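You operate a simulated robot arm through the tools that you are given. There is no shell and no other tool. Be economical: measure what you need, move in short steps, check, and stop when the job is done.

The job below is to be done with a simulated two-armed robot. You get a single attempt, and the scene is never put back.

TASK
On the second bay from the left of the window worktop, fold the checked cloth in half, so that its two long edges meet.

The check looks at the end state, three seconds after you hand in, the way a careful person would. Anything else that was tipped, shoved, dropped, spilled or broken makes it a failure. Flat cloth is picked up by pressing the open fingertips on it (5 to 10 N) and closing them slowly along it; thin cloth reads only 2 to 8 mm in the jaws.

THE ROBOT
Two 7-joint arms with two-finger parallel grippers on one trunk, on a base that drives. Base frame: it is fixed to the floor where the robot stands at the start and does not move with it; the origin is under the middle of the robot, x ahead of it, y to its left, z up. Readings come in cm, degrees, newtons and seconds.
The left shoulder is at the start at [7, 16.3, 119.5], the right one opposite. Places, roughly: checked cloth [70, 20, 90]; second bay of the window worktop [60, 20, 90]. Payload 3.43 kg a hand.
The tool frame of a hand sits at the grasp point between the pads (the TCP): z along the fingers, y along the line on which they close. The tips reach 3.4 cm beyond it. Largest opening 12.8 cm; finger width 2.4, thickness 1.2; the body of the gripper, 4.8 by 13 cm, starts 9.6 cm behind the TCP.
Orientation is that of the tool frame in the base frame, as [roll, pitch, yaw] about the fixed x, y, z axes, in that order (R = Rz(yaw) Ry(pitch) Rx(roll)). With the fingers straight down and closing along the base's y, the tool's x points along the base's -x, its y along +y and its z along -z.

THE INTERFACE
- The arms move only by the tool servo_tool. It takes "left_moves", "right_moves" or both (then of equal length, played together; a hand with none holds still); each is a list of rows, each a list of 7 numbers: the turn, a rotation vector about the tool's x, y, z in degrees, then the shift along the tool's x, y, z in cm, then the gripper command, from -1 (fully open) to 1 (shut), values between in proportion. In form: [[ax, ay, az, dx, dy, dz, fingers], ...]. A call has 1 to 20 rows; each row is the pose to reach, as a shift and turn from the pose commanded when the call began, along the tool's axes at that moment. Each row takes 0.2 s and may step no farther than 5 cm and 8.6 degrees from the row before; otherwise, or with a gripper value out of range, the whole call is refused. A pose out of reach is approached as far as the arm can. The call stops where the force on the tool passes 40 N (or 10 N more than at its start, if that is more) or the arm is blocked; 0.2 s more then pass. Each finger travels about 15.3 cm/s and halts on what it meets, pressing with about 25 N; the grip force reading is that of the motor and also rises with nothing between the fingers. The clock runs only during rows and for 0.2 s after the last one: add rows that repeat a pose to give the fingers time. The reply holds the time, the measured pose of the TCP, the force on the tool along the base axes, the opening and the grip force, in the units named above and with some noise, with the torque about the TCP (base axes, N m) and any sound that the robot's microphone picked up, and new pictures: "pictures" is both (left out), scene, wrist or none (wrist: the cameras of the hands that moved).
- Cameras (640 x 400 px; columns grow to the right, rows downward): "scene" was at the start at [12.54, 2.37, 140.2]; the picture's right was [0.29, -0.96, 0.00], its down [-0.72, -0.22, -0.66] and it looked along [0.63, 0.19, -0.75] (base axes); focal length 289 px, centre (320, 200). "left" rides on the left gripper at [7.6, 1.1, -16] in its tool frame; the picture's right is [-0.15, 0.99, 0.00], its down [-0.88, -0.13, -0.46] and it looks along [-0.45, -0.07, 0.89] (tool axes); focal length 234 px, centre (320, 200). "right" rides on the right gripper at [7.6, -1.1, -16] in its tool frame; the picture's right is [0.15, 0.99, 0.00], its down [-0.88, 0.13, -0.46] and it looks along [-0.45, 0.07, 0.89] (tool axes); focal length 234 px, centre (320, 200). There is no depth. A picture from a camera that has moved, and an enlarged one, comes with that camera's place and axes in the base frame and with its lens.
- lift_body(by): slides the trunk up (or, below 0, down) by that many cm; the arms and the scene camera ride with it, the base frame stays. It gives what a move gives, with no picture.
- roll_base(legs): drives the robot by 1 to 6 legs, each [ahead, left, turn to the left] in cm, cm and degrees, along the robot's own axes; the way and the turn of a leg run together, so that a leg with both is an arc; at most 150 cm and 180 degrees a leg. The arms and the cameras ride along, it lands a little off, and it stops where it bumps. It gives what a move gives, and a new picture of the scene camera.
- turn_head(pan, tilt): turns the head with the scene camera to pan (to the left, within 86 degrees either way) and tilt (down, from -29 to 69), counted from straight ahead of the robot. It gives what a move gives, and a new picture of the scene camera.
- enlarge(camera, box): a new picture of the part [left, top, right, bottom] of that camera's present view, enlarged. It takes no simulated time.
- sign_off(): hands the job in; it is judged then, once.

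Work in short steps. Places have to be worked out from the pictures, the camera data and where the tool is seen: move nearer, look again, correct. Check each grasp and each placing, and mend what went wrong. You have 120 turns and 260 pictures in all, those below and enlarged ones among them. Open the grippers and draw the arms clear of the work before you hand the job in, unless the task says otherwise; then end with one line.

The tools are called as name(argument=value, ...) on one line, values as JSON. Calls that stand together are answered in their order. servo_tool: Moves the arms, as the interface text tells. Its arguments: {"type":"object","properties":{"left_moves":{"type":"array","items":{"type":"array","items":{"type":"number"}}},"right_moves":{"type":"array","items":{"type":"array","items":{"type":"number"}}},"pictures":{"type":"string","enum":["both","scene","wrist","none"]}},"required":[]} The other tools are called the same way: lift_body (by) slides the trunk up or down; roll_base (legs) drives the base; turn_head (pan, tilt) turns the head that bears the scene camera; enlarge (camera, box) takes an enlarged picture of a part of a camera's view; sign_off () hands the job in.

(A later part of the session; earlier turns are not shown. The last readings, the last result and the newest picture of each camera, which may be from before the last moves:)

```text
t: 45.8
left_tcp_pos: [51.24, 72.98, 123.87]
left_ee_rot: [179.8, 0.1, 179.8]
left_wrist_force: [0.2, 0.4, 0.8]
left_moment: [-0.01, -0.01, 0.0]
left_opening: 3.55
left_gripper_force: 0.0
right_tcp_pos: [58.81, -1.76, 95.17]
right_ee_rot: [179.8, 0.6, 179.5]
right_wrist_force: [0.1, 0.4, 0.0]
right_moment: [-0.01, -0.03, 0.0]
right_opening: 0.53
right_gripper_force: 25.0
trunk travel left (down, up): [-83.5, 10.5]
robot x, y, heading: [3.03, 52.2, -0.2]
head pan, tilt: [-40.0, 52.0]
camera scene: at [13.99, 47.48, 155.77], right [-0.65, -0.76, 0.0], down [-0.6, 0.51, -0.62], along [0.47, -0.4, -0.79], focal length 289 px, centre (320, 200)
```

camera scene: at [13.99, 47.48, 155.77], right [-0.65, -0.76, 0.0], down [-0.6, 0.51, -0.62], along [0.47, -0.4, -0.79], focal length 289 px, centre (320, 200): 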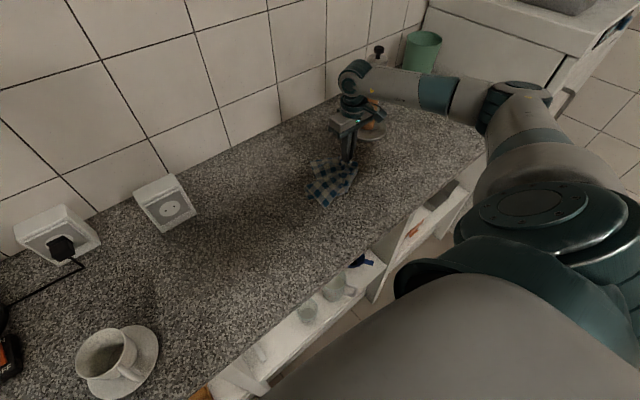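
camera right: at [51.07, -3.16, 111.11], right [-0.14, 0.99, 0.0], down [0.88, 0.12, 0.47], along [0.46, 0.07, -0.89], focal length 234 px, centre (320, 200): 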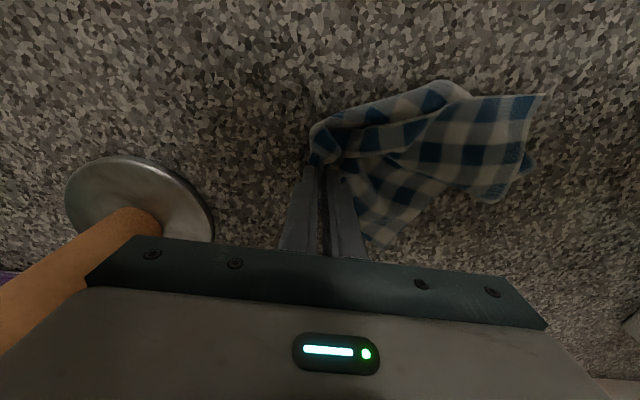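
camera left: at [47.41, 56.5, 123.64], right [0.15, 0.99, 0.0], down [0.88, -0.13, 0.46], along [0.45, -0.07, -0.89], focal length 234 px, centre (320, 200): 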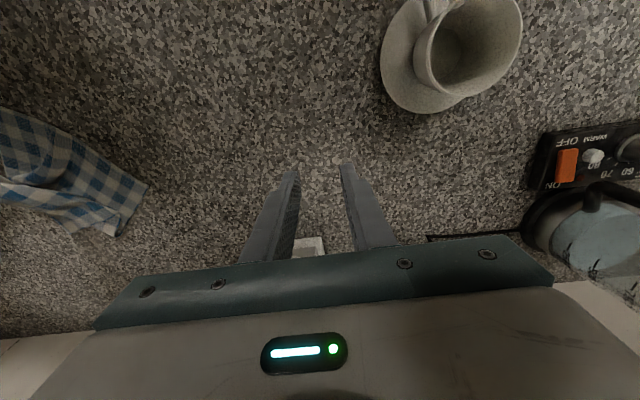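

The corner at about (50, 15) is probably C, the diagonal opposite of B. I'll lift B and bring the right arm back near centre, then drive right and lay the cloth again with a longer low drag. That stretches it sideways within reach of both hands.

servo_tool(right_moves=[[0, 0, 0, 0, 1, -5, 1], [0, 0, 0, 0, 2, -10, 1], [0, 0, 0, 0, 3, -15, 1], [0, 0, 0, 0, 4, -20, 1], [0, 0, 0, 0, 5, -25, 1], [0, 0, 0, 0, 6, -29, 1], [0, 0, 0, 1, 9, -33, 1], [0, 0, 0, 2, 13, -36, 1], [0, 0, 0, 3, 17, -38, 1], [0, 0, 0, 4, 21, -39, 1], [0, 0, 0, 5, 25, -39, 1], [0, 0, 0, 5, 29, -39, 1], [0, 0, 0, 5, 33, -39, 1], [0, 0, 0, 5, 36, -39, 1]], pictures="none")

roll_base(legs=[[0, -46, 0]])

turn_head(pan=-5, tilt=50)

```text
refused: row 1 steps farther than a row can; nothing moved
```

```text
t: 48.6
left_tcp_pos: [50.85, 27.66, 123.74]
left_ee_rot: [179.9, 0.1, -179.7]
left_wrist_force: [0.0, 0.6, 0.2]
left_moment: [-0.03, -0.02, -0.01]
left_opening: 3.53
left_gripper_force: 0.1
right_tcp_pos: [59.34, -47.14, 95.2]
right_ee_rot: [179.9, 0.6, 179.9]
right_wrist_force: [-0.4, 0.4, -0.5]
right_moment: [0.03, 0.05, 0.01]
right_opening: 0.25
right_gripper_force: 25.3
trunk travel left (down, up): [-83.5, 10.5]
robot x, y, heading: [3.52, 6.48, 0.1]
head pan, tilt: [-40.0, 52.0]
camera scene: at [13.95, 1.84, 155.78], right [-0.64, -0.77, 0.0], down [-0.61, 0.5, -0.62], along [0.47, -0.4, -0.79], focal length 289 px, centre (320, 200)
```

scene: 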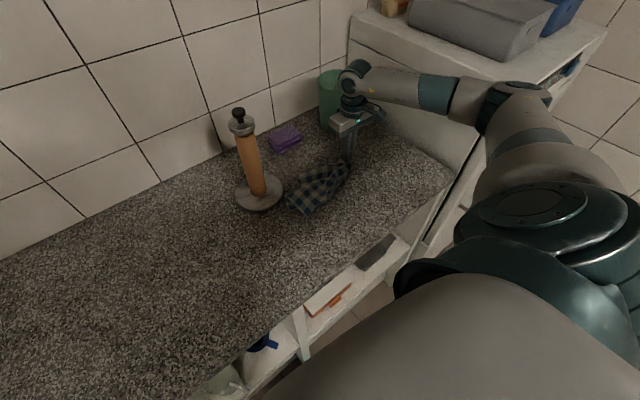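

```text
t: 49.6
left_tcp_pos: [50.91, 27.57, 123.78]
left_ee_rot: [-179.9, 0.1, -179.7]
left_wrist_force: [0.0, 0.2, -0.2]
left_moment: [-0.03, 0.0, 0.0]
left_opening: 3.5
left_gripper_force: 0.1
right_tcp_pos: [59.19, -47.25, 95.21]
right_ee_rot: [179.8, 0.6, -180.0]
right_wrist_force: [-0.8, -0.4, -0.4]
right_moment: [-0.01, 0.02, -0.02]
right_opening: 0.28
right_gripper_force: 25.1
trunk travel left (down, up): [-83.5, 10.5]
robot x, y, heading: [3.12, 6.31, 0.3]
head pan, tilt: [-5.0, 50.0]
camera scene: at [15.85, 5.89, 156.04], right [-0.09, -1.0, 0.0], down [-0.76, 0.07, -0.64], along [0.64, -0.05, -0.77], focal length 289 px, centre (320, 200)
```

scene: 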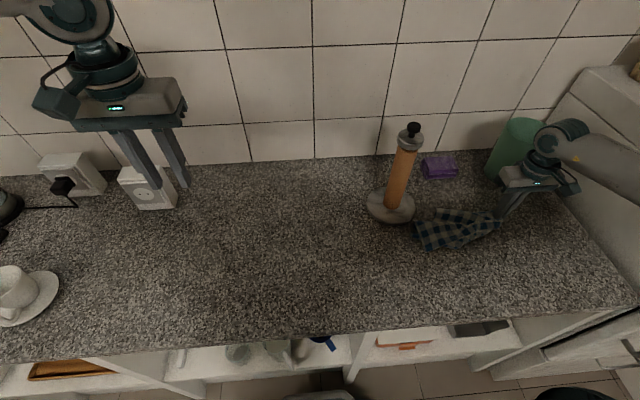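

My first call was refused for a 5.1 cm step, so the base drove with the cloth dragging low past the holder. The holder still stands upright in its place. I'll check that area closely before moving on.

enlarge(camera="scene", box=[350, 100, 610, 265])

enlarge(camera="right", box=[0, 0, 640, 400])

```text
2.42 times, centred on (480, 182) of scene
camera zoom: at [15.85, 5.89, 156.04], right [-0.09, -1.0, 0.0], down [-0.76, 0.07, -0.64], along [0.64, -0.05, -0.77], focal length 701 px, centre (-68, 242)
```

zoom: 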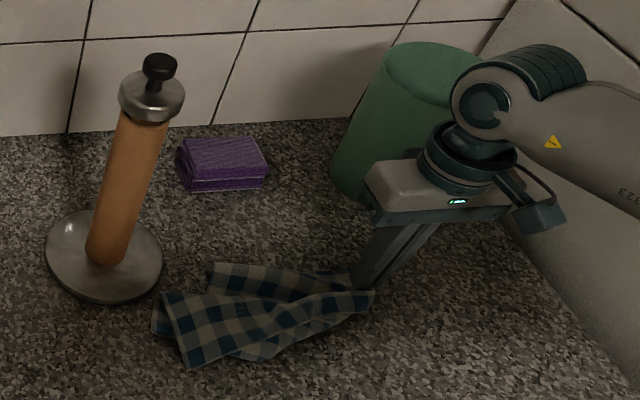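

```text
1.00 times, centred on (320, 200) of right
camera zoom: at [51.52, -48.53, 111.16], right [-0.15, 0.99, 0.0], down [0.88, 0.13, 0.47], along [0.46, 0.07, -0.89], focal length 234 px, centre (320, 200)
```

zoom: 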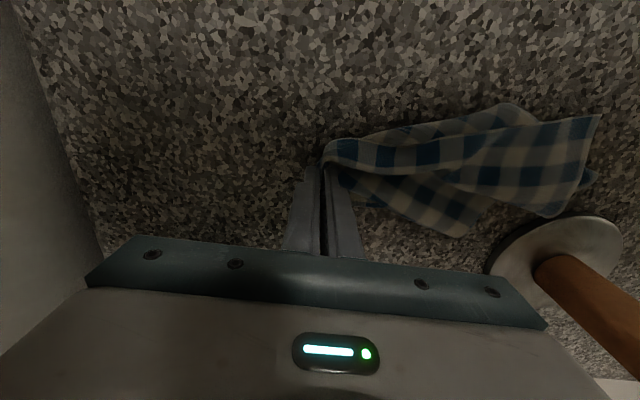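

The holder is where it started, at about (66, -19), so nothing was shoved. Now I'll lift B straight up and slightly back, then bring the arm inward, clear of the holder.

servo_tool(right_moves=[[0, 0, 0, 0.5, -0.5, -4, 1], [0, 0, 0, 1.5, -0.5, -8, 1], [0, 0, 0, 2.5, -0.5, -12, 1], [0, 0, 0, 4, -0.5, -16, 1], [0, 0, 0, 5.5, -0.5, -20, 1], [0, 0, 0, 7, -0.5, -24, 1], [0, 0, 0, 8.5, -0.5, -28, 1], [0, 0, 0, 10, -0.5, -32, 1], [0, 0, 0, 10.5, 0, -36, 1], [0, 0, 0, 10.5, 3, -39, 1], [0, 0, 0, 10.5, 7, -40, 1], [0, 0, 0, 10.5, 11, -40, 1], [0, 0, 0, 10.5, 15, -40, 1], [0, 0, 0, 10.5, 19, -40, 1], [0, 0, 0, 10.5, 23, -40, 1], [0, 0, 0, 10.5, 27, -40, 1], [0, 0, 0, 10.5, 31, -40, 1], [0, 0, 0, 10.5, 35, -40, 1], [0, 0, 0, 10.5, 38, -40, 1]], pictures="scene")

```text
t: 53.6
left_tcp_pos: [50.99, 27.67, 123.64]
left_ee_rot: [-180.0, 0.1, -179.7]
left_wrist_force: [-0.1, -0.6, 0.6]
left_moment: [-0.04, 0.03, 0.0]
left_opening: 3.51
left_gripper_force: 0.1
right_tcp_pos: [48.37, -9.46, 135.06]
right_ee_rot: [179.8, 0.7, 180.0]
right_wrist_force: [-0.2, 1.1, -0.2]
right_moment: [-0.04, 0.02, -0.01]
right_opening: 0.26
right_gripper_force: 25.0
trunk travel left (down, up): [-83.5, 10.5]
robot x, y, heading: [3.21, 6.35, 0.2]
head pan, tilt: [-5.0, 50.0]
camera scene: at [15.98, 6.04, 156.02], right [-0.08, -1.0, 0.0], down [-0.76, 0.06, -0.64], along [0.64, -0.06, -0.77], focal length 289 px, centre (320, 200)
```

scene: 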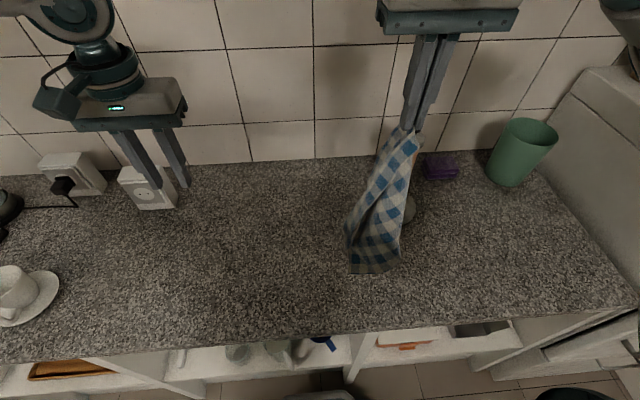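

B is still held and everything else stands. I'll drive left to open counter with some forward reach, then lower the cloth and drag right with the base so both ends sit within reach of their own hands.

roll_base(legs=[[3, 40, 0]])

servo_tool(right_moves=[[0, 0, 0, -2, 0, 3, 1], [0, 0, 0, -4, 0, 6, 1], [0, 0, 0, -6, 0, 9, 1], [0, 0, 0, -8, 0, 12, 1], [0, 0, 0, -8, -1, 16, 1], [0, 0, 0, -8, -1.5, 20, 1], [0, 0, 0, -8, -1.5, 24, 1], [0, 0, 0, -8, -1.5, 28, 1], [0, 0, 0, -8, -1.5, 32, 1], [0, 0, 0, -8, -1.5, 36, 1], [0, 0, 0, -8, -1.5, 39.5, 1]], pictures="scene")

```text
t: 56.1
left_tcp_pos: [54.13, 66.57, 123.71]
left_ee_rot: [179.9, 0.1, 179.9]
left_wrist_force: [-0.3, -0.5, 0.0]
left_moment: [0.01, -0.01, 0.0]
left_opening: 3.49
left_gripper_force: 0.1
right_tcp_pos: [51.15, 29.53, 135.12]
right_ee_rot: [179.7, 0.6, 179.7]
right_wrist_force: [0.2, -0.9, 0.1]
right_moment: [-0.03, 0.0, 0.01]
right_opening: 0.27
right_gripper_force: 25.2
trunk travel left (down, up): [-83.5, 10.5]
robot x, y, heading: [6.33, 45.84, -0.0]
head pan, tilt: [-5.0, 50.0]
camera scene: at [18.93, 45.22, 156.04], right [-0.09, -1.0, 0.0], down [-0.76, 0.07, -0.64], along [0.64, -0.06, -0.77], focal length 289 px, centre (320, 200)
```

scene: 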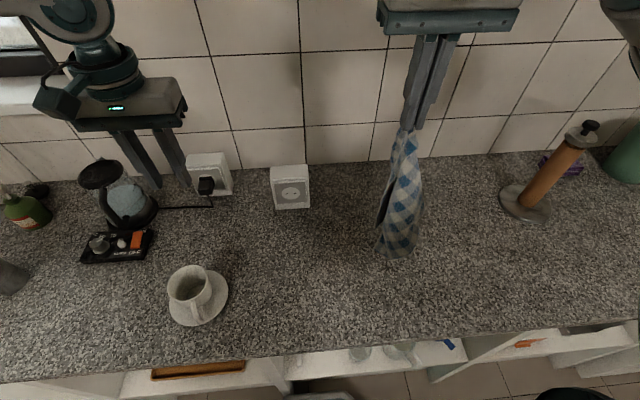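

```text
t: 58.5
left_tcp_pos: [54.12, 66.71, 123.76]
left_ee_rot: [179.9, 0.1, 179.9]
left_wrist_force: [0.0, -0.8, -0.7]
left_moment: [0.01, 0.01, -0.02]
left_opening: 3.51
left_gripper_force: 0.0
right_tcp_pos: [59.61, 28.47, 95.61]
right_ee_rot: [179.7, 0.6, 179.6]
right_wrist_force: [0.2, -0.2, -0.5]
right_moment: [0.02, -0.02, 0.01]
right_opening: 0.27
right_gripper_force: 25.0
trunk travel left (down, up): [-83.5, 10.5]
robot x, y, heading: [6.39, 46.15, -0.2]
head pan, tilt: [-5.0, 50.0]
camera scene: at [18.96, 45.34, 156.04], right [-0.09, -1.0, 0.0], down [-0.76, 0.07, -0.64], along [0.64, -0.06, -0.77], focal length 289 px, centre (320, 200)
```

scene: 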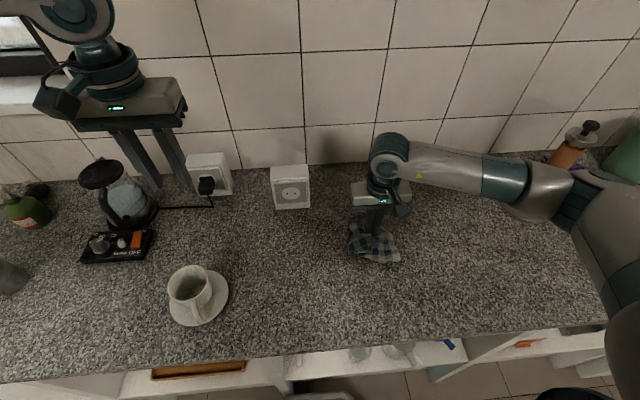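

The cloth is lowered in a heap. Now I'll drag it right 26 cm with the base at low height.

roll_base(legs=[[0, -26, 0]])

enlarge(camera="scene", box=[260, 150, 480, 290])

enlarge(camera="right", box=[200, 0, 640, 275])

```text
t: 60.3
left_tcp_pos: [54.03, 41.19, 123.64]
left_ee_rot: [-180.0, 0.0, 180.0]
left_wrist_force: [0.6, -0.2, 0.0]
left_moment: [0.0, -0.02, -0.01]
left_opening: 3.5
left_gripper_force: 0.1
right_tcp_pos: [59.51, 2.82, 95.7]
right_ee_rot: [179.8, 0.6, 179.6]
right_wrist_force: [0.4, -0.5, -1.3]
right_moment: [0.02, -0.02, -0.01]
right_opening: 0.27
right_gripper_force: 25.2
trunk travel left (down, up): [-83.5, 10.5]
robot x, y, heading: [6.31, 20.4, 0.2]
head pan, tilt: [-5.0, 50.0]
camera scene: at [18.85, 19.78, 156.04], right [-0.09, -1.0, 0.0], down [-0.76, 0.07, -0.64], along [0.64, -0.06, -0.77], focal length 289 px, centre (320, 200)
```

scene: 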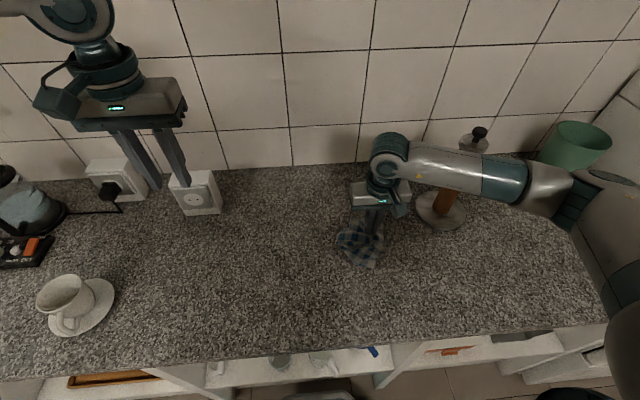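

```text
2.86 times, centred on (370, 220) of scene
camera zoom: at [18.85, 19.78, 156.04], right [-0.09, -1.0, 0.0], down [-0.76, 0.07, -0.64], along [0.64, -0.06, -0.77], focal length 826 px, centre (177, 143)
```

zoom: 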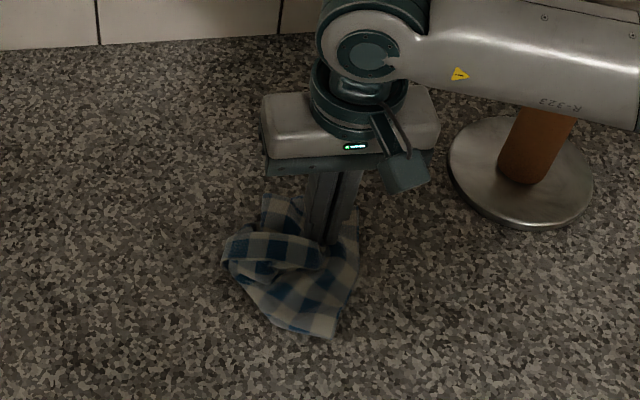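

```text
1.45 times, centred on (420, 138) of right
camera zoom: at [51.75, 1.59, 111.68], right [-0.14, 0.99, 0.0], down [0.88, 0.12, 0.47], along [0.46, 0.07, -0.89], focal length 341 px, centre (174, 291)
```

zoom: 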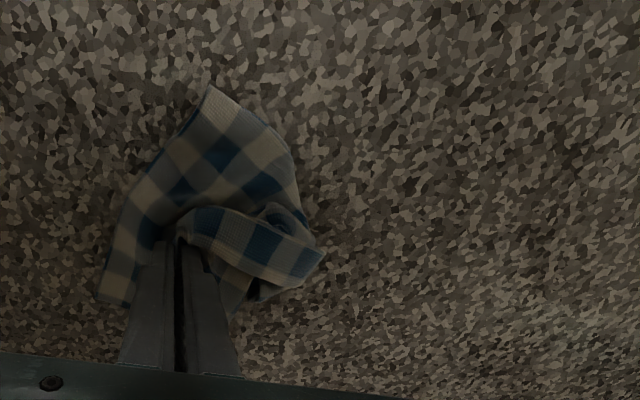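

Lowering straight down only made a heap. I'll lift it again and repeat the arc lay with more lag, then let go and regrasp two identified corners from the table.

servo_tool(right_moves=[[0, 0, 0, 0, 0, -4, 1], [0, 0, 0, 0, 0, -8, 1], [0, 0, 0, 0, 0, -12, 1], [0, 0, 0, 0, 0, -16, 1], [0, 0, 0, 0, 0, -20, 1], [0, 0, 0, 0, 0, -24, 1], [0, 0, 0, 0, 0, -28, 1], [0, 0, 0, 0, 0, -32, 1], [0, 0, 0, 0, 0, -36, 1], [0, 0, 0, 0, 0, -40, 1]], pictures="none")

```text
t: 62.5
left_tcp_pos: [53.84, 41.21, 123.75]
left_ee_rot: [180.0, 0.2, 180.0]
left_wrist_force: [0.1, 0.5, -0.3]
left_moment: [-0.01, -0.05, 0.01]
left_opening: 3.51
left_gripper_force: 0.0
right_tcp_pos: [59.18, 2.45, 135.91]
right_ee_rot: [179.8, 0.6, 179.8]
right_wrist_force: [-1.5, 0.0, -0.2]
right_moment: [-0.03, 0.0, -0.01]
right_opening: 0.24
right_gripper_force: 24.8
trunk travel left (down, up): [-83.5, 10.5]
robot x, y, heading: [6.31, 20.19, -0.2]
head pan, tilt: [-5.0, 50.0]
```

It's lifted clear. I'll drive left 30 and look at the hanging cloth.

roll_base(legs=[[0, 30, 0]])

enlarge(camera="scene", box=[300, 50, 500, 280])

```text
t: 64.6
left_tcp_pos: [53.7, 70.7, 123.72]
left_ee_rot: [180.0, 0.0, 179.8]
left_wrist_force: [1.0, -0.2, 0.0]
left_moment: [0.02, 0.0, 0.03]
left_opening: 3.53
left_gripper_force: 0.1
right_tcp_pos: [58.94, 31.98, 135.7]
right_ee_rot: [179.7, 0.5, 179.6]
right_wrist_force: [0.4, 0.5, -0.7]
right_moment: [0.01, 0.04, -0.02]
right_opening: 0.26
right_gripper_force: 25.0
trunk travel left (down, up): [-83.5, 10.5]
robot x, y, heading: [5.53, 50.07, -0.3]
head pan, tilt: [-5.0, 50.0]
camera scene: at [18.53, 49.27, 156.02], right [-0.09, -1.0, 0.0], down [-0.76, 0.07, -0.64], along [0.64, -0.06, -0.77], focal length 289 px, centre (320, 200)
```

scene: 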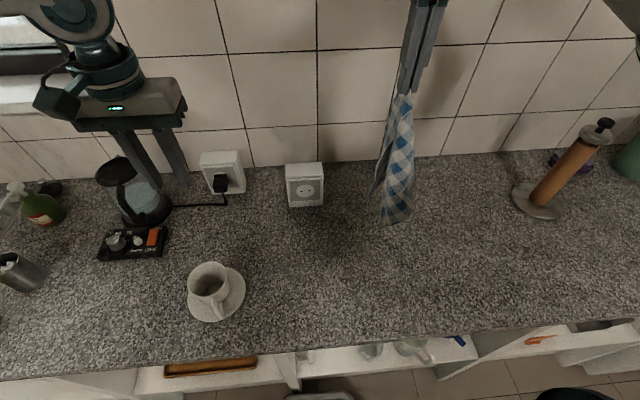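

```text
1.74 times, centred on (400, 165) of scene
camera zoom: at [18.53, 49.27, 156.02], right [-0.09, -1.0, 0.0], down [-0.76, 0.07, -0.64], along [0.64, -0.06, -0.77], focal length 503 px, centre (181, 261)
```

zoom: 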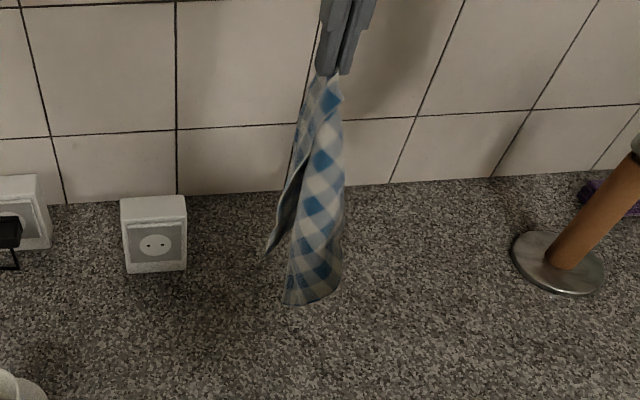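

The side corner visible on the left hangs about 21 cm below B, so it's probably D, the 22 cm short side. Now I'll do the arc lay to the right.

servo_tool(right_moves=[[0, 0, 0, 0, 0, 4, 1], [0, 0, 0, 0, 0, 8, 1], [0, 0, 0, 0, 0, 12, 1], [0, 0, 0, 0, 0, 15, 1], [0, 0, 0, 0, -3.5, 16, 1], [0, 0, 0, 0, -7, 16.5, 1], [0, 0, 0, 0, -10.5, 17.5, 1], [0, 0, 0, 0, -14, 19, 1], [0, 0, 0, 0.5, -17.5, 21, 1], [0, 0, 0, 1, -21, 23.5, 1], [0, 0, 0, 1.5, -24, 27, 1], [0, 0, 0, 2, -27, 31, 1], [0, 0, 0, 2, -30, 35, 1], [0, 0, 0, 2, -32, 38.5, 1], [0, 0, 0, 2, -35, 40, 1], [0, 0, 0, 2, -38, 40.5, 1]], pictures="both")

```text
refused: row 12 steps farther than a row can; nothing moved
```

One step was slightly too long, so I'll resend it with smaller steps.

servo_tool(right_moves=[[0, 0, 0, 0, 0, 4, 1], [0, 0, 0, 0, 0, 8, 1], [0, 0, 0, 0, 0, 12, 1], [0, 0, 0, 0, 0, 15, 1], [0, 0, 0, 0, -3.5, 16, 1], [0, 0, 0, 0, -7, 16.5, 1], [0, 0, 0, 0, -10.5, 17.5, 1], [0, 0, 0, 0, -14, 19, 1], [0, 0, 0, 0.5, -17.5, 21, 1], [0, 0, 0, 1, -21, 23.5, 1], [0, 0, 0, 1.5, -24, 26.5, 1], [0, 0, 0, 2, -27, 30, 1], [0, 0, 0, 2, -30, 33.5, 1], [0, 0, 0, 2, -32, 37.5, 1], [0, 0, 0, 2, -35, 39.5, 1], [0, 0, 0, 2, -38, 40.5, 1]], pictures="both")

```text
t: 68.0
left_tcp_pos: [53.5, 70.57, 123.82]
left_ee_rot: [179.9, 0.1, 179.8]
left_wrist_force: [0.7, -0.4, -0.5]
left_moment: [0.01, -0.01, -0.01]
left_opening: 3.51
left_gripper_force: 0.0
right_tcp_pos: [56.77, -6.07, 94.86]
right_ee_rot: [179.7, 0.6, 179.6]
right_wrist_force: [0.2, -0.1, 0.1]
right_moment: [0.0, 0.01, 0.02]
right_opening: 0.24
right_gripper_force: 25.4
trunk travel left (down, up): [-83.5, 10.5]
robot x, y, heading: [5.82, 50.08, -0.2]
head pan, tilt: [-5.0, 50.0]
camera scene: at [18.34, 49.18, 156.04], right [-0.09, -1.0, 0.0], down [-0.76, 0.07, -0.64], along [0.64, -0.06, -0.77], focal length 289 px, centre (320, 200)
camera right: at [49.01, -7.28, 110.88], right [-0.14, 0.99, 0.0], down [0.88, 0.12, 0.47], along [0.46, 0.07, -0.88], focal length 234 px, centre (320, 200)
```

scene: 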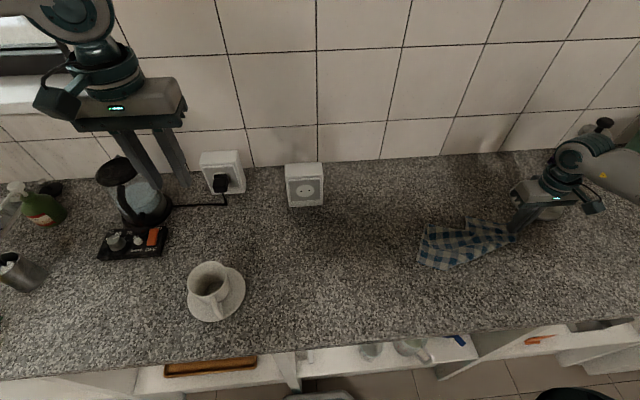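
right: 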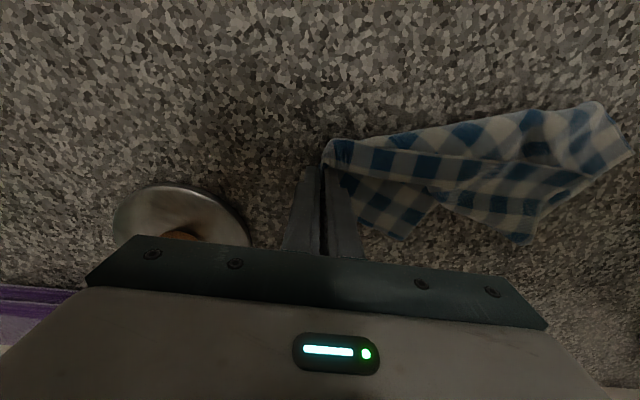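

That spread much better. I'll enlarge it to read which corners are which.

enlarge(camera="right", box=[310, 60, 640, 265])

enlarge(camera="scene", box=[390, 190, 550, 290])

```text
1.94 times, centred on (475, 162) of right
camera zoom: at [49.01, -7.28, 110.88], right [-0.14, 0.99, 0.0], down [0.88, 0.12, 0.47], along [0.46, 0.07, -0.88], focal length 454 px, centre (19, 273)
```

zoom: 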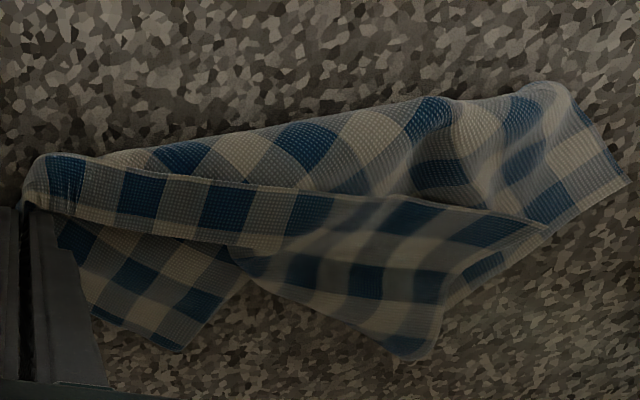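

```text
4.00 times, centred on (470, 240) of scene
camera zoom: at [18.34, 49.18, 156.04], right [-0.09, -1.0, 0.0], down [-0.76, 0.07, -0.64], along [0.64, -0.06, -0.77], focal length 1157 px, centre (-280, 40)
```

zoom: 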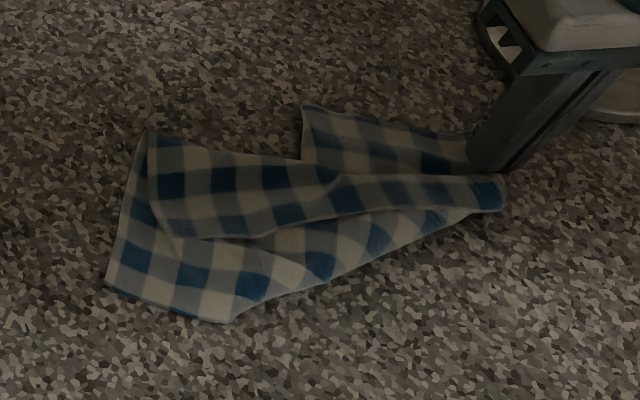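

I read the lie of the cloth as follows:
- A, at about (54, 17), is the corner on top. Its hem runs to B at (57, -6).
- C is at (51, 21).
- D is at (63, 4).

I'll release B, rise, swing the right arm inward high above the holder, and then drive to centre on AB.

servo_tool(right_moves=[[0, 0, 0, 0, 0, 0.6, 0.8], [0, 0, 0, 0, 0, 0.6, 0.5], [0, 0, 0, 0, 0, 0.6, 0.45], [0, 0, 0, 0, 0, -3, 0.45], [0, 0, 0, 0, 0, -7, 0.45], [0, 0, 0, 0, 0, -11, 0.45], [0, 0, 0, 0, 0, -15, 0.45], [0, 0, 0, 1, 0, -19, 0.45], [0, 0, 0, 2, 0, -23, 0.45], [0, 0, 0, 3, 1, -27, 0.45], [0, 0, 0, 4, 4, -30, 0.45], [0, 0, 0, 5, 8, -31, 0.45], [0, 0, 0, 5, 12, -31, 0.45], [0, 0, 0, 5, 16, -31, 0.45], [0, 0, 0, 5, 20, -31, 0.45], [0, 0, 0, 5, 24, -31, 0.45], [0, 0, 0, 5, 28, -31, 0.45], [0, 0, 0, 5, 32, -31, 0.45], [0, 0, 0, 5, 35, -31, 0.45]], pictures="none")

enlarge(camera="scene", box=[390, 180, 570, 290])

```text
t: 72.0
left_tcp_pos: [53.69, 70.78, 123.63]
left_ee_rot: [180.0, 0.2, 179.8]
left_wrist_force: [0.6, -0.5, -0.9]
left_moment: [-0.05, 0.01, 0.01]
left_opening: 3.55
left_gripper_force: 0.1
right_tcp_pos: [51.71, 29.16, 126.11]
right_ee_rot: [179.8, 0.7, 179.4]
right_wrist_force: [-0.8, 0.0, -0.2]
right_moment: [0.0, 0.02, 0.01]
right_opening: 3.52
right_gripper_force: 0.0
trunk travel left (down, up): [-83.5, 10.5]
robot x, y, heading: [5.94, 49.94, -0.3]
head pan, tilt: [-5.0, 50.0]
```

```text
3.56 times, centred on (480, 235) of scene
camera zoom: at [18.44, 49.44, 156.03], right [-0.09, -1.0, 0.0], down [-0.76, 0.07, -0.64], along [0.64, -0.06, -0.77], focal length 1028 px, centre (-249, 76)
```

zoom: 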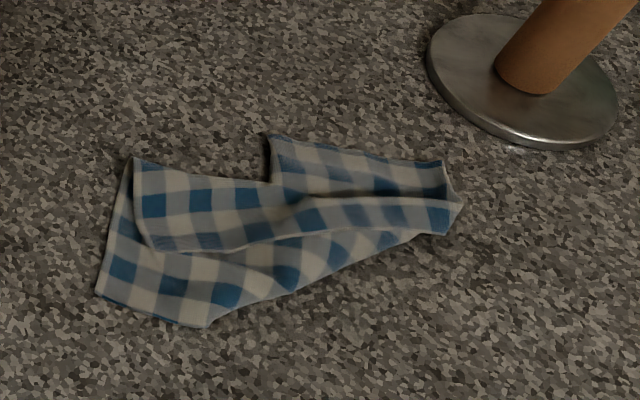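

The layout is clear now. I'll drive right to centre on the cloth and look closely.

roll_base(legs=[[0, -43, 0]])

enlarge(camera="scene", box=[230, 140, 430, 265])

enlarge(camera="right", box=[200, 0, 640, 275])

```text
t: 74.6
left_tcp_pos: [53.41, 27.73, 123.64]
left_ee_rot: [-180.0, 0.1, 179.9]
left_wrist_force: [-0.1, -0.4, 0.1]
left_moment: [-0.01, 0.03, 0.0]
left_opening: 3.51
left_gripper_force: 0.0
right_tcp_pos: [51.51, -13.9, 126.34]
right_ee_rot: [179.8, 0.6, 179.7]
right_wrist_force: [-0.5, 0.0, -0.3]
right_moment: [0.01, 0.0, 0.01]
right_opening: 3.51
right_gripper_force: 0.0
trunk travel left (down, up): [-83.5, 10.5]
robot x, y, heading: [5.34, 6.97, -0.3]
head pan, tilt: [-5.0, 50.0]
camera scene: at [18.19, 6.28, 156.04], right [-0.09, -1.0, 0.0], down [-0.76, 0.07, -0.64], along [0.64, -0.06, -0.77], focal length 289 px, centre (320, 200)
```

scene: 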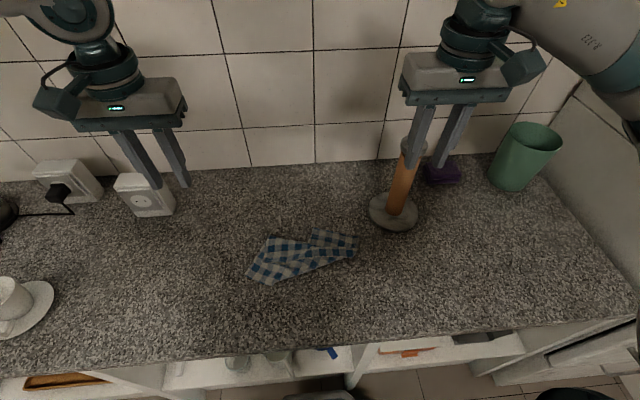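

```text
3.20 times, centred on (330, 202) of scene
camera zoom: at [18.19, 6.28, 156.04], right [-0.09, -1.0, 0.0], down [-0.76, 0.07, -0.64], along [0.64, -0.06, -0.77], focal length 926 px, centre (288, 192)
```

zoom: 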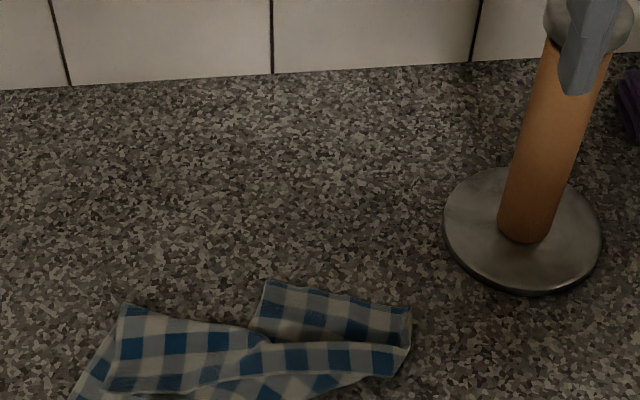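

```text
1.45 times, centred on (420, 138) of right
camera zoom: at [43.86, -15.21, 142.22], right [-0.14, 0.99, 0.0], down [0.88, 0.12, 0.47], along [0.46, 0.07, -0.89], focal length 341 px, centre (174, 291)
```

zoom: 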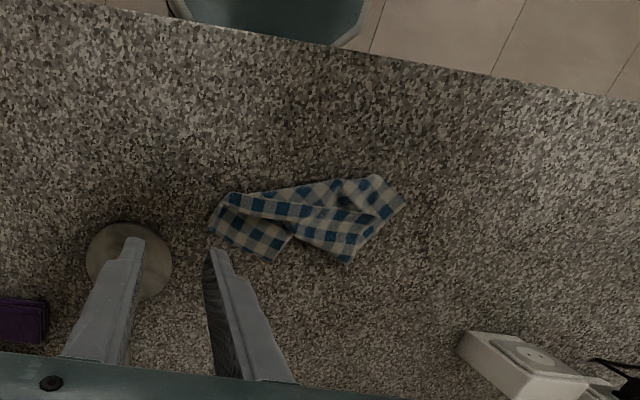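

The crop was off, so I'll enlarge the cloth itself.

enlarge(camera="scene", box=[235, 220, 371, 295])

enlarge(camera="left", box=[0, 80, 340, 292])

```text
4.71 times, centred on (303, 258) of scene
camera zoom: at [18.19, 6.28, 156.04], right [-0.09, -1.0, 0.0], down [-0.76, 0.07, -0.64], along [0.64, -0.06, -0.77], focal length 1361 px, centre (400, -71)
```

zoom: 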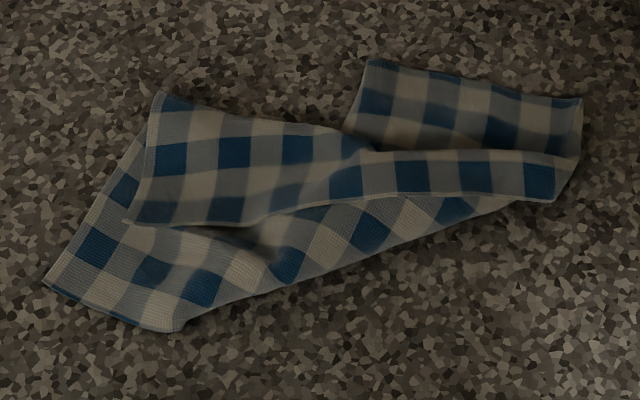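

```text
1.88 times, centred on (170, 186) of left
camera zoom: at [45.81, 28.88, 139.66], right [0.15, 0.99, 0.0], down [0.88, -0.13, 0.46], along [0.45, -0.07, -0.89], focal length 441 px, centre (602, 226)
```

zoom: 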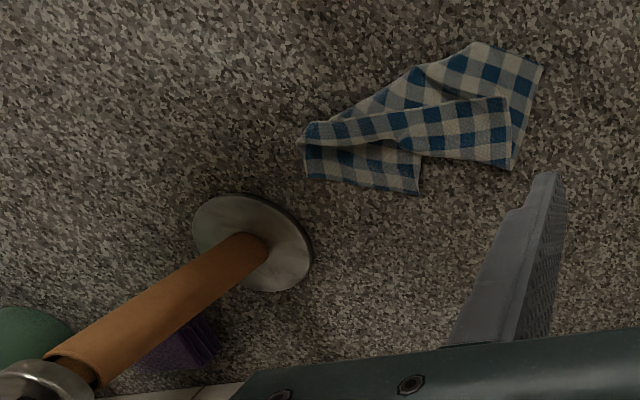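

The picture is clear: B is at about (53, -5.4) and A at about (53.9, 17.6), with the hem between them facing the robot. I'll bring the right hand down just over B first.

servo_tool(right_moves=[[0, 0, 0, 0, 0, 4.5, 0.45], [0, 0, 0, -0.5, 1, 9, 0.45], [0, 0, 0, -1, 3, 13, 0.45], [0, 0, 0, -1.5, 5, 17, 0.45], [0, 0, 0, -2, 7, 21, 0.45], [0, 0, 0, -2.5, 9, 25, 0.45], [0, 0, 0, -2.5, 9.7, 28, 0.45], [0, 0, 0, -2.5, 9.7, 30, 0.45], [0, 0, 0, -2.5, 9.7, 30, 0.45]], pictures="wrist")

```text
t: 76.6
left_tcp_pos: [53.29, 27.55, 123.71]
left_ee_rot: [180.0, 0.0, 180.0]
left_wrist_force: [-0.3, -0.5, 0.1]
left_moment: [0.0, 0.01, 0.0]
left_opening: 3.53
left_gripper_force: 0.1
right_tcp_pos: [54.3, -4.23, 96.34]
right_ee_rot: [179.8, 0.7, 179.7]
right_wrist_force: [0.5, -0.9, 0.3]
right_moment: [0.01, 0.05, -0.01]
right_opening: 3.49
right_gripper_force: 0.1
trunk travel left (down, up): [-83.5, 10.5]
robot x, y, heading: [5.49, 6.84, -0.3]
head pan, tilt: [-5.0, 50.0]
camera right: at [46.64, -5.53, 112.32], right [-0.14, 0.99, 0.0], down [0.88, 0.12, 0.47], along [0.46, 0.07, -0.89], focal length 234 px, centre (320, 200)
```

right: 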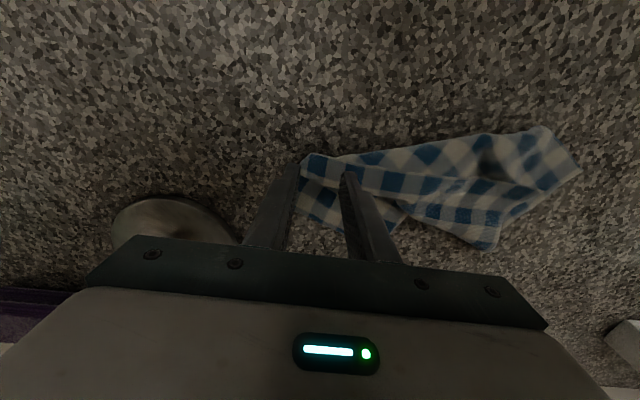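

The fingers straddle B. I'll adjust slightly and lower to contact.

servo_tool(right_moves=[[0, 0, 0, 0.4, -0.2, 1, 0.45], [0, 0, 0, 0.4, -0.2, 2, 0.45], [0, 0, 0, 0.4, -0.2, 2.4, 0.45], [0, 0, 0, 0.4, -0.2, 2.6, 0.45], [0, 0, 0, 0.4, -0.2, 2.6, 0.45]], pictures="none")

```text
t: 77.8
left_tcp_pos: [53.37, 27.73, 123.69]
left_ee_rot: [180.0, 0.1, -180.0]
left_wrist_force: [-0.1, 0.0, 0.9]
left_moment: [0.0, -0.02, -0.01]
left_opening: 3.53
left_gripper_force: 0.0
right_tcp_pos: [54.19, -4.5, 93.77]
right_ee_rot: [179.6, 0.6, 179.6]
right_wrist_force: [-0.5, 0.5, 1.6]
right_moment: [0.01, -0.01, 0.05]
right_opening: 3.5
right_gripper_force: 0.1
trunk travel left (down, up): [-83.5, 10.5]
robot x, y, heading: [5.26, 6.74, -0.3]
head pan, tilt: [-5.0, 50.0]
```

Only 1.6 N so far. I'll press a touch deeper and close slowly.

servo_tool(right_moves=[[0, 0, 0, 0, 0, 0.15, 0.45], [0, 0, 0, 0, 0, 0.25, 0.45], [0, 0, 0, 0, 0, 0.25, 0.5], [0, 0, 0, 0, 0, 0.25, 0.55], [0, 0, 0, 0, 0, 0.25, 0.6], [0, 0, 0, 0, 0, 0.25, 0.65], [0, 0, 0, 0, 0, 0.25, 0.7], [0, 0, 0, 0, 0, 0.25, 0.75], [0, 0, 0, 0, 0, 0.25, 0.8], [0, 0, 0, 0, 0, 0.25, 0.85], [0, 0, 0, 0, 0, 0.25, 0.9], [0, 0, 0, 0, 0, 0.25, 0.94], [0, 0, 0, 0, 0, 0.25, 0.97], [0, 0, 0, 0, 0, 0.25, 1], [0, 0, 0, 0, 0, 0.25, 1], [0, 0, 0, 0, 0, 0.1, 1]], pictures="wrist")

```text
t: 81.2
left_tcp_pos: [53.36, 27.68, 123.77]
left_ee_rot: [180.0, 0.0, -180.0]
left_wrist_force: [-0.1, 0.7, -1.6]
left_moment: [-0.02, 0.02, 0.02]
left_opening: 3.5
left_gripper_force: 0.0
right_tcp_pos: [54.05, -4.48, 93.61]
right_ee_rot: [179.8, 0.6, 179.7]
right_wrist_force: [2.2, 1.9, 19.7]
right_moment: [0.13, -0.05, -0.04]
right_opening: 0.35
right_gripper_force: 24.4
trunk travel left (down, up): [-83.5, 10.5]
robot x, y, heading: [5.44, 6.97, 0.0]
head pan, tilt: [-5.0, 50.0]
camera right: at [46.25, -5.68, 109.57], right [-0.14, 0.99, 0.0], down [0.88, 0.12, 0.47], along [0.46, 0.07, -0.89], focal length 234 px, centre (320, 200)
```

right: 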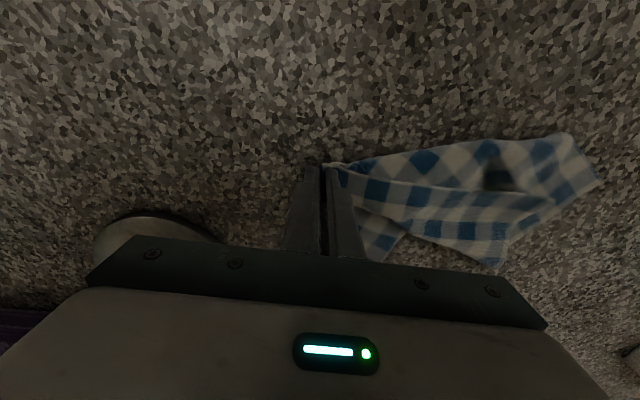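

B is pinched, with the opening at 0.35. I'll ease the press, then drive 4 cm right to take up hem slack and put A farther to the left hand's side.

servo_tool(right_moves=[[0, 0, 0, 0, 0, -0.5, 1], [0, 0, 0, 0, 0, -1, 1]], pictures="none")

roll_base(legs=[[0, -4, 0]])

enlarge(camera="scene", box=[220, 215, 356, 300])

```text
t: 81.8
left_tcp_pos: [53.42, 27.73, 123.66]
left_ee_rot: [-180.0, 0.0, -180.0]
left_wrist_force: [0.3, -0.2, -0.4]
left_moment: [0.0, 0.0, -0.01]
left_opening: 3.51
left_gripper_force: 0.1
right_tcp_pos: [53.96, -4.34, 94.58]
right_ee_rot: [179.8, 0.5, 179.8]
right_wrist_force: [0.1, 0.4, -0.2]
right_moment: [-0.03, 0.02, 0.0]
right_opening: 0.3
right_gripper_force: 25.0
trunk travel left (down, up): [-83.5, 10.5]
robot x, y, heading: [5.43, 6.25, -0.2]
head pan, tilt: [-5.0, 50.0]
```

```text
t: 82.7
left_tcp_pos: [53.28, 24.4, 123.6]
left_ee_rot: [-179.7, 0.1, -179.9]
left_wrist_force: [0.4, 0.5, -0.2]
left_moment: [-0.12, 0.0, 0.03]
left_opening: 3.5
left_gripper_force: 0.2
right_tcp_pos: [54.08, -7.67, 94.75]
right_ee_rot: [-179.9, 0.6, 179.8]
right_wrist_force: [0.0, 0.7, 0.5]
right_moment: [-0.11, 0.0, -0.03]
right_opening: 0.32
right_gripper_force: 24.2
trunk travel left (down, up): [-83.5, 10.5]
robot x, y, heading: [5.26, 2.69, 0.0]
head pan, tilt: [-5.0, 50.0]
camera scene: at [18.19, 3.07, 156.03], right [-0.09, -1.0, 0.01], down [-0.76, 0.06, -0.64], along [0.64, -0.06, -0.77], focal length 289 px, centre (320, 200)
```

scene: 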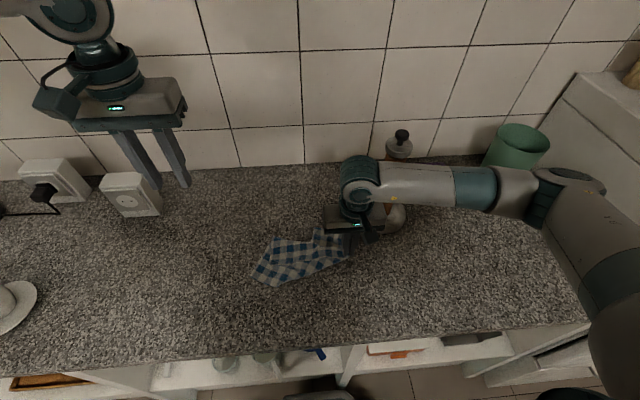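

```text
4.71 times, centred on (288, 258) of scene
camera zoom: at [18.19, 3.07, 156.03], right [-0.09, -1.0, 0.01], down [-0.76, 0.06, -0.64], along [0.64, -0.06, -0.77], focal length 1361 px, centre (471, -71)
```

zoom: 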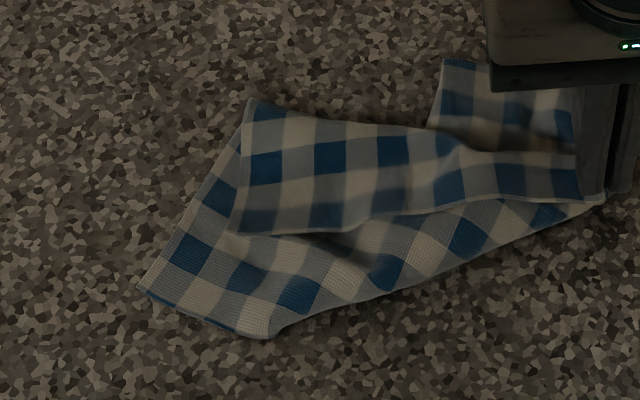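

The cloth slides as one piece, so A (about (53.2, 12.6)) stays too near the centre line for a vertical left hand. I'll yaw the left hand by 90° so it closes along x, then tilt its fingers inward to gain reach.

servo_tool(left_moves=[[0, 0, 8.5, 0, 0, 0, 0.45], [0, 0, 17, 0, 0, 0, 0.45], [0, 0, 25.5, 0, 0, 0, 0.45], [0, 0, 34, 0, 0, 0, 0.45], [0, 0, 42.5, 0, 0, 0, 0.45], [0, 0, 51, 0, 0, 0, 0.45], [0, 0, 59.5, 0, 0, 0, 0.45], [0, 0, 68, 0, 0, 0, 0.45], [0, 0, 76.5, 0, 0, 0, 0.45], [0, 0, 85, 0, 0, 0, 0.45], [0, 0, 90, 0, 0, 0, 0.45], [0, 0, 90, 0, 0, 0, 0.45]], pictures="none")

servo_tool(left_moves=[[0, -6, 0, 0, 0, 3, 0.45], [0, -12, 0, 0, 0, 6, 0.45], [0, -18, 0, -1, 0, 9, 0.45], [0, -24, 0, -2, 0, 12, 0.45], [0, -30, 0, -4, 0, 15, 0.45], [0, -30, 0, -7, 0, 17, 0.45], [0, -30, 0, -10, 0, 19, 0.45], [0, -30, 0, -12, 0, 21, 0.45], [0, -30, 0, -12, 0, 21, 0.45]], pictures="both")

```text
t: 85.3
left_tcp_pos: [53.21, 23.72, 123.74]
left_ee_rot: [179.9, 0.0, 89.9]
left_wrist_force: [-0.1, -0.9, 0.2]
left_moment: [-0.02, 0.01, 0.02]
left_opening: 3.54
left_gripper_force: 0.0
right_tcp_pos: [54.08, -8.28, 94.61]
right_ee_rot: [179.7, 0.5, 179.9]
right_wrist_force: [-0.2, 0.9, 0.6]
right_moment: [0.02, 0.01, 0.02]
right_opening: 0.3
right_gripper_force: 25.3
trunk travel left (down, up): [-83.5, 10.5]
robot x, y, heading: [5.51, 2.5, -0.2]
head pan, tilt: [-5.0, 50.0]
```

```text
t: 87.3
left_tcp_pos: [53.37, 12.89, 103.93]
left_ee_rot: [179.8, 30.0, 90.2]
left_wrist_force: [-0.3, 0.0, 0.5]
left_moment: [0.03, -0.02, 0.02]
left_opening: 3.53
left_gripper_force: 0.1
left hand out of reach, approached as far as the arm can: row 8, 9
right_tcp_pos: [54.04, -8.24, 94.62]
right_ee_rot: [179.6, 0.7, 179.9]
right_wrist_force: [-0.5, 0.3, 0.9]
right_moment: [0.0, 0.02, 0.04]
right_opening: 0.34
right_gripper_force: 25.0
trunk travel left (down, up): [-83.5, 10.5]
robot x, y, heading: [5.62, 2.89, -0.1]
head pan, tilt: [-5.0, 50.0]
camera scene: at [18.13, 2.18, 156.04], right [-0.09, -1.0, 0.0], down [-0.76, 0.07, -0.64], along [0.64, -0.06, -0.77], focal length 289 px, centre (320, 200)
camera left: at [54.33, 27.57, 114.07], right [0.99, -0.12, 0.07], down [-0.13, -0.53, 0.83], along [-0.06, -0.84, -0.55], focal length 234 px, centre (320, 200)
```

scene: 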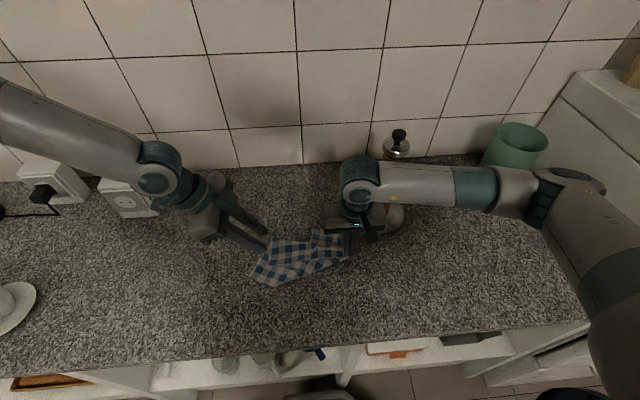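
left: 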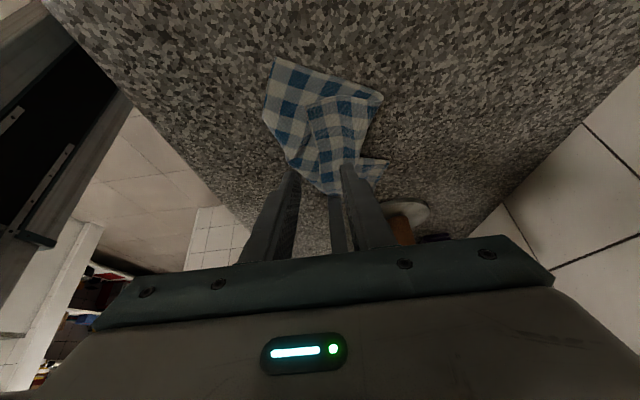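

Tilting works. The left camera puts A at (53.1, 12) and C at (50.6, 17), which agrees with the scene view. I'll tilt to about 40° and come down close over A.

servo_tool(left_moves=[[0, -5, 0, 0.5, 1, 1, 0.45], [0, -10, 0, 1, 2.1, 2, 0.45], [0, -10, 0, 2, 2.1, 4.5, 0.45], [0, -10, 0, 3.09, 2.1, 6.76, 0.45], [0, -10, 0, 3.09, 2.1, 6.76, 0.45]], pictures="both")

```text
t: 88.5
left_tcp_pos: [54.24, 14.58, 103.07]
left_ee_rot: [180.0, 39.9, 90.0]
left_wrist_force: [0.0, 0.0, 0.3]
left_moment: [0.0, 0.02, -0.01]
left_opening: 3.53
left_gripper_force: 0.1
left hand out of reach, approached as far as the arm can: row 1, 2, 3, 4, 5
right_tcp_pos: [54.19, -8.27, 94.61]
right_ee_rot: [179.7, 0.6, 179.9]
right_wrist_force: [0.1, -0.4, -0.1]
right_moment: [0.0, 0.02, 0.0]
right_opening: 0.29
right_gripper_force: 25.3
trunk travel left (down, up): [-83.5, 10.5]
robot x, y, heading: [5.2, 2.53, -0.1]
head pan, tilt: [-5.0, 50.0]
camera scene: at [18.21, 2.07, 156.03], right [-0.09, -1.0, 0.0], down [-0.76, 0.07, -0.64], along [0.64, -0.06, -0.77], focal length 289 px, centre (320, 200)
camera left: at [55.37, 30.67, 110.61], right [0.99, -0.11, 0.1], down [-0.13, -0.38, 0.91], along [-0.06, -0.92, -0.4], focal length 234 px, centre (320, 200)
```

scene: 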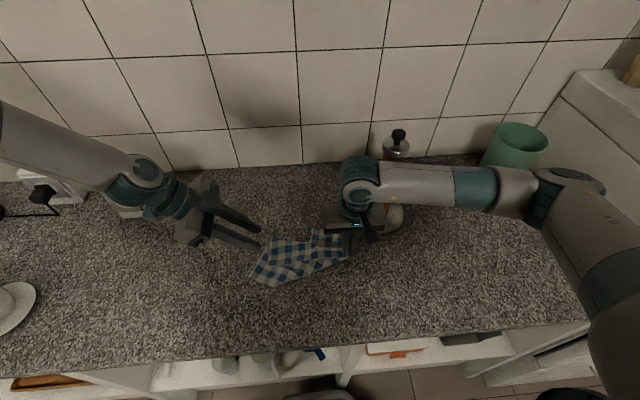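
left: 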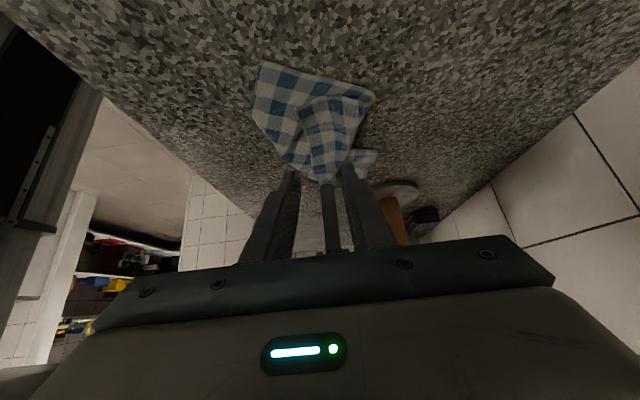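

The tilted left hand can't get lower with the trunk this high. Corner C at about (50.5, 17) is within easy reach of a vertical left hand, so I'll take C instead. Stretching diagonal BC will open the cloth so A and D can be told apart.

servo_tool(left_moves=[[0, 8, 0, -0.1, -1, -1.5, 0.45], [0, 16, 0, -0.2, -2, -3.5, 0.45], [0, 24, 0, -0.27, -3.3, -5, 0.45], [0, 32, 0, 0.5, -3.3, -4, 0.45], [0, 40, 0, 1.5, -3.3, -2, 0.45], [0, 40, 0, 2.85, -3.3, 1.53, 0.45], [0, 40, 0, 2.85, -3.3, 1.53, 0.45]], pictures="wrist")

```text
t: 90.1
left_tcp_pos: [50.45, 20.96, 104.63]
left_ee_rot: [179.9, 0.0, 90.2]
left_wrist_force: [-0.1, -0.3, 0.3]
left_moment: [-0.01, 0.04, 0.01]
left_opening: 3.52
left_gripper_force: 0.0
left hand out of reach, approached as far as the arm can: row 1, 5, 6, 7
right_tcp_pos: [54.13, -8.18, 94.66]
right_ee_rot: [179.7, 0.6, 179.8]
right_wrist_force: [0.3, 0.8, 0.3]
right_moment: [-0.03, 0.03, 0.03]
right_opening: 0.29
right_gripper_force: 24.9
trunk travel left (down, up): [-83.5, 10.5]
robot x, y, heading: [5.38, 2.27, -0.1]
head pan, tilt: [-5.0, 50.0]
camera left: at [51.62, 28.65, 120.62], right [0.99, -0.14, 0.0], down [-0.13, -0.88, 0.46], along [-0.06, -0.45, -0.89], focal length 234 px, centre (320, 200)
```

left: 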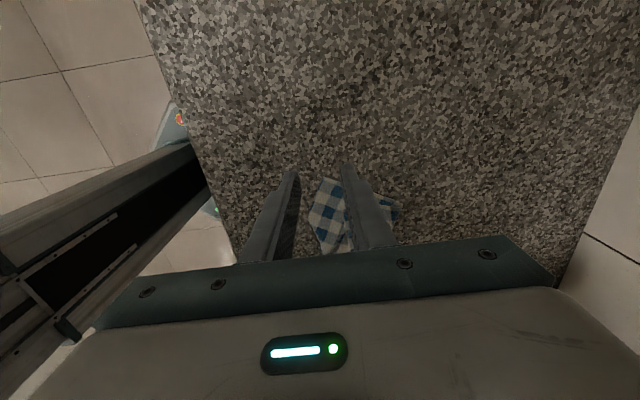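

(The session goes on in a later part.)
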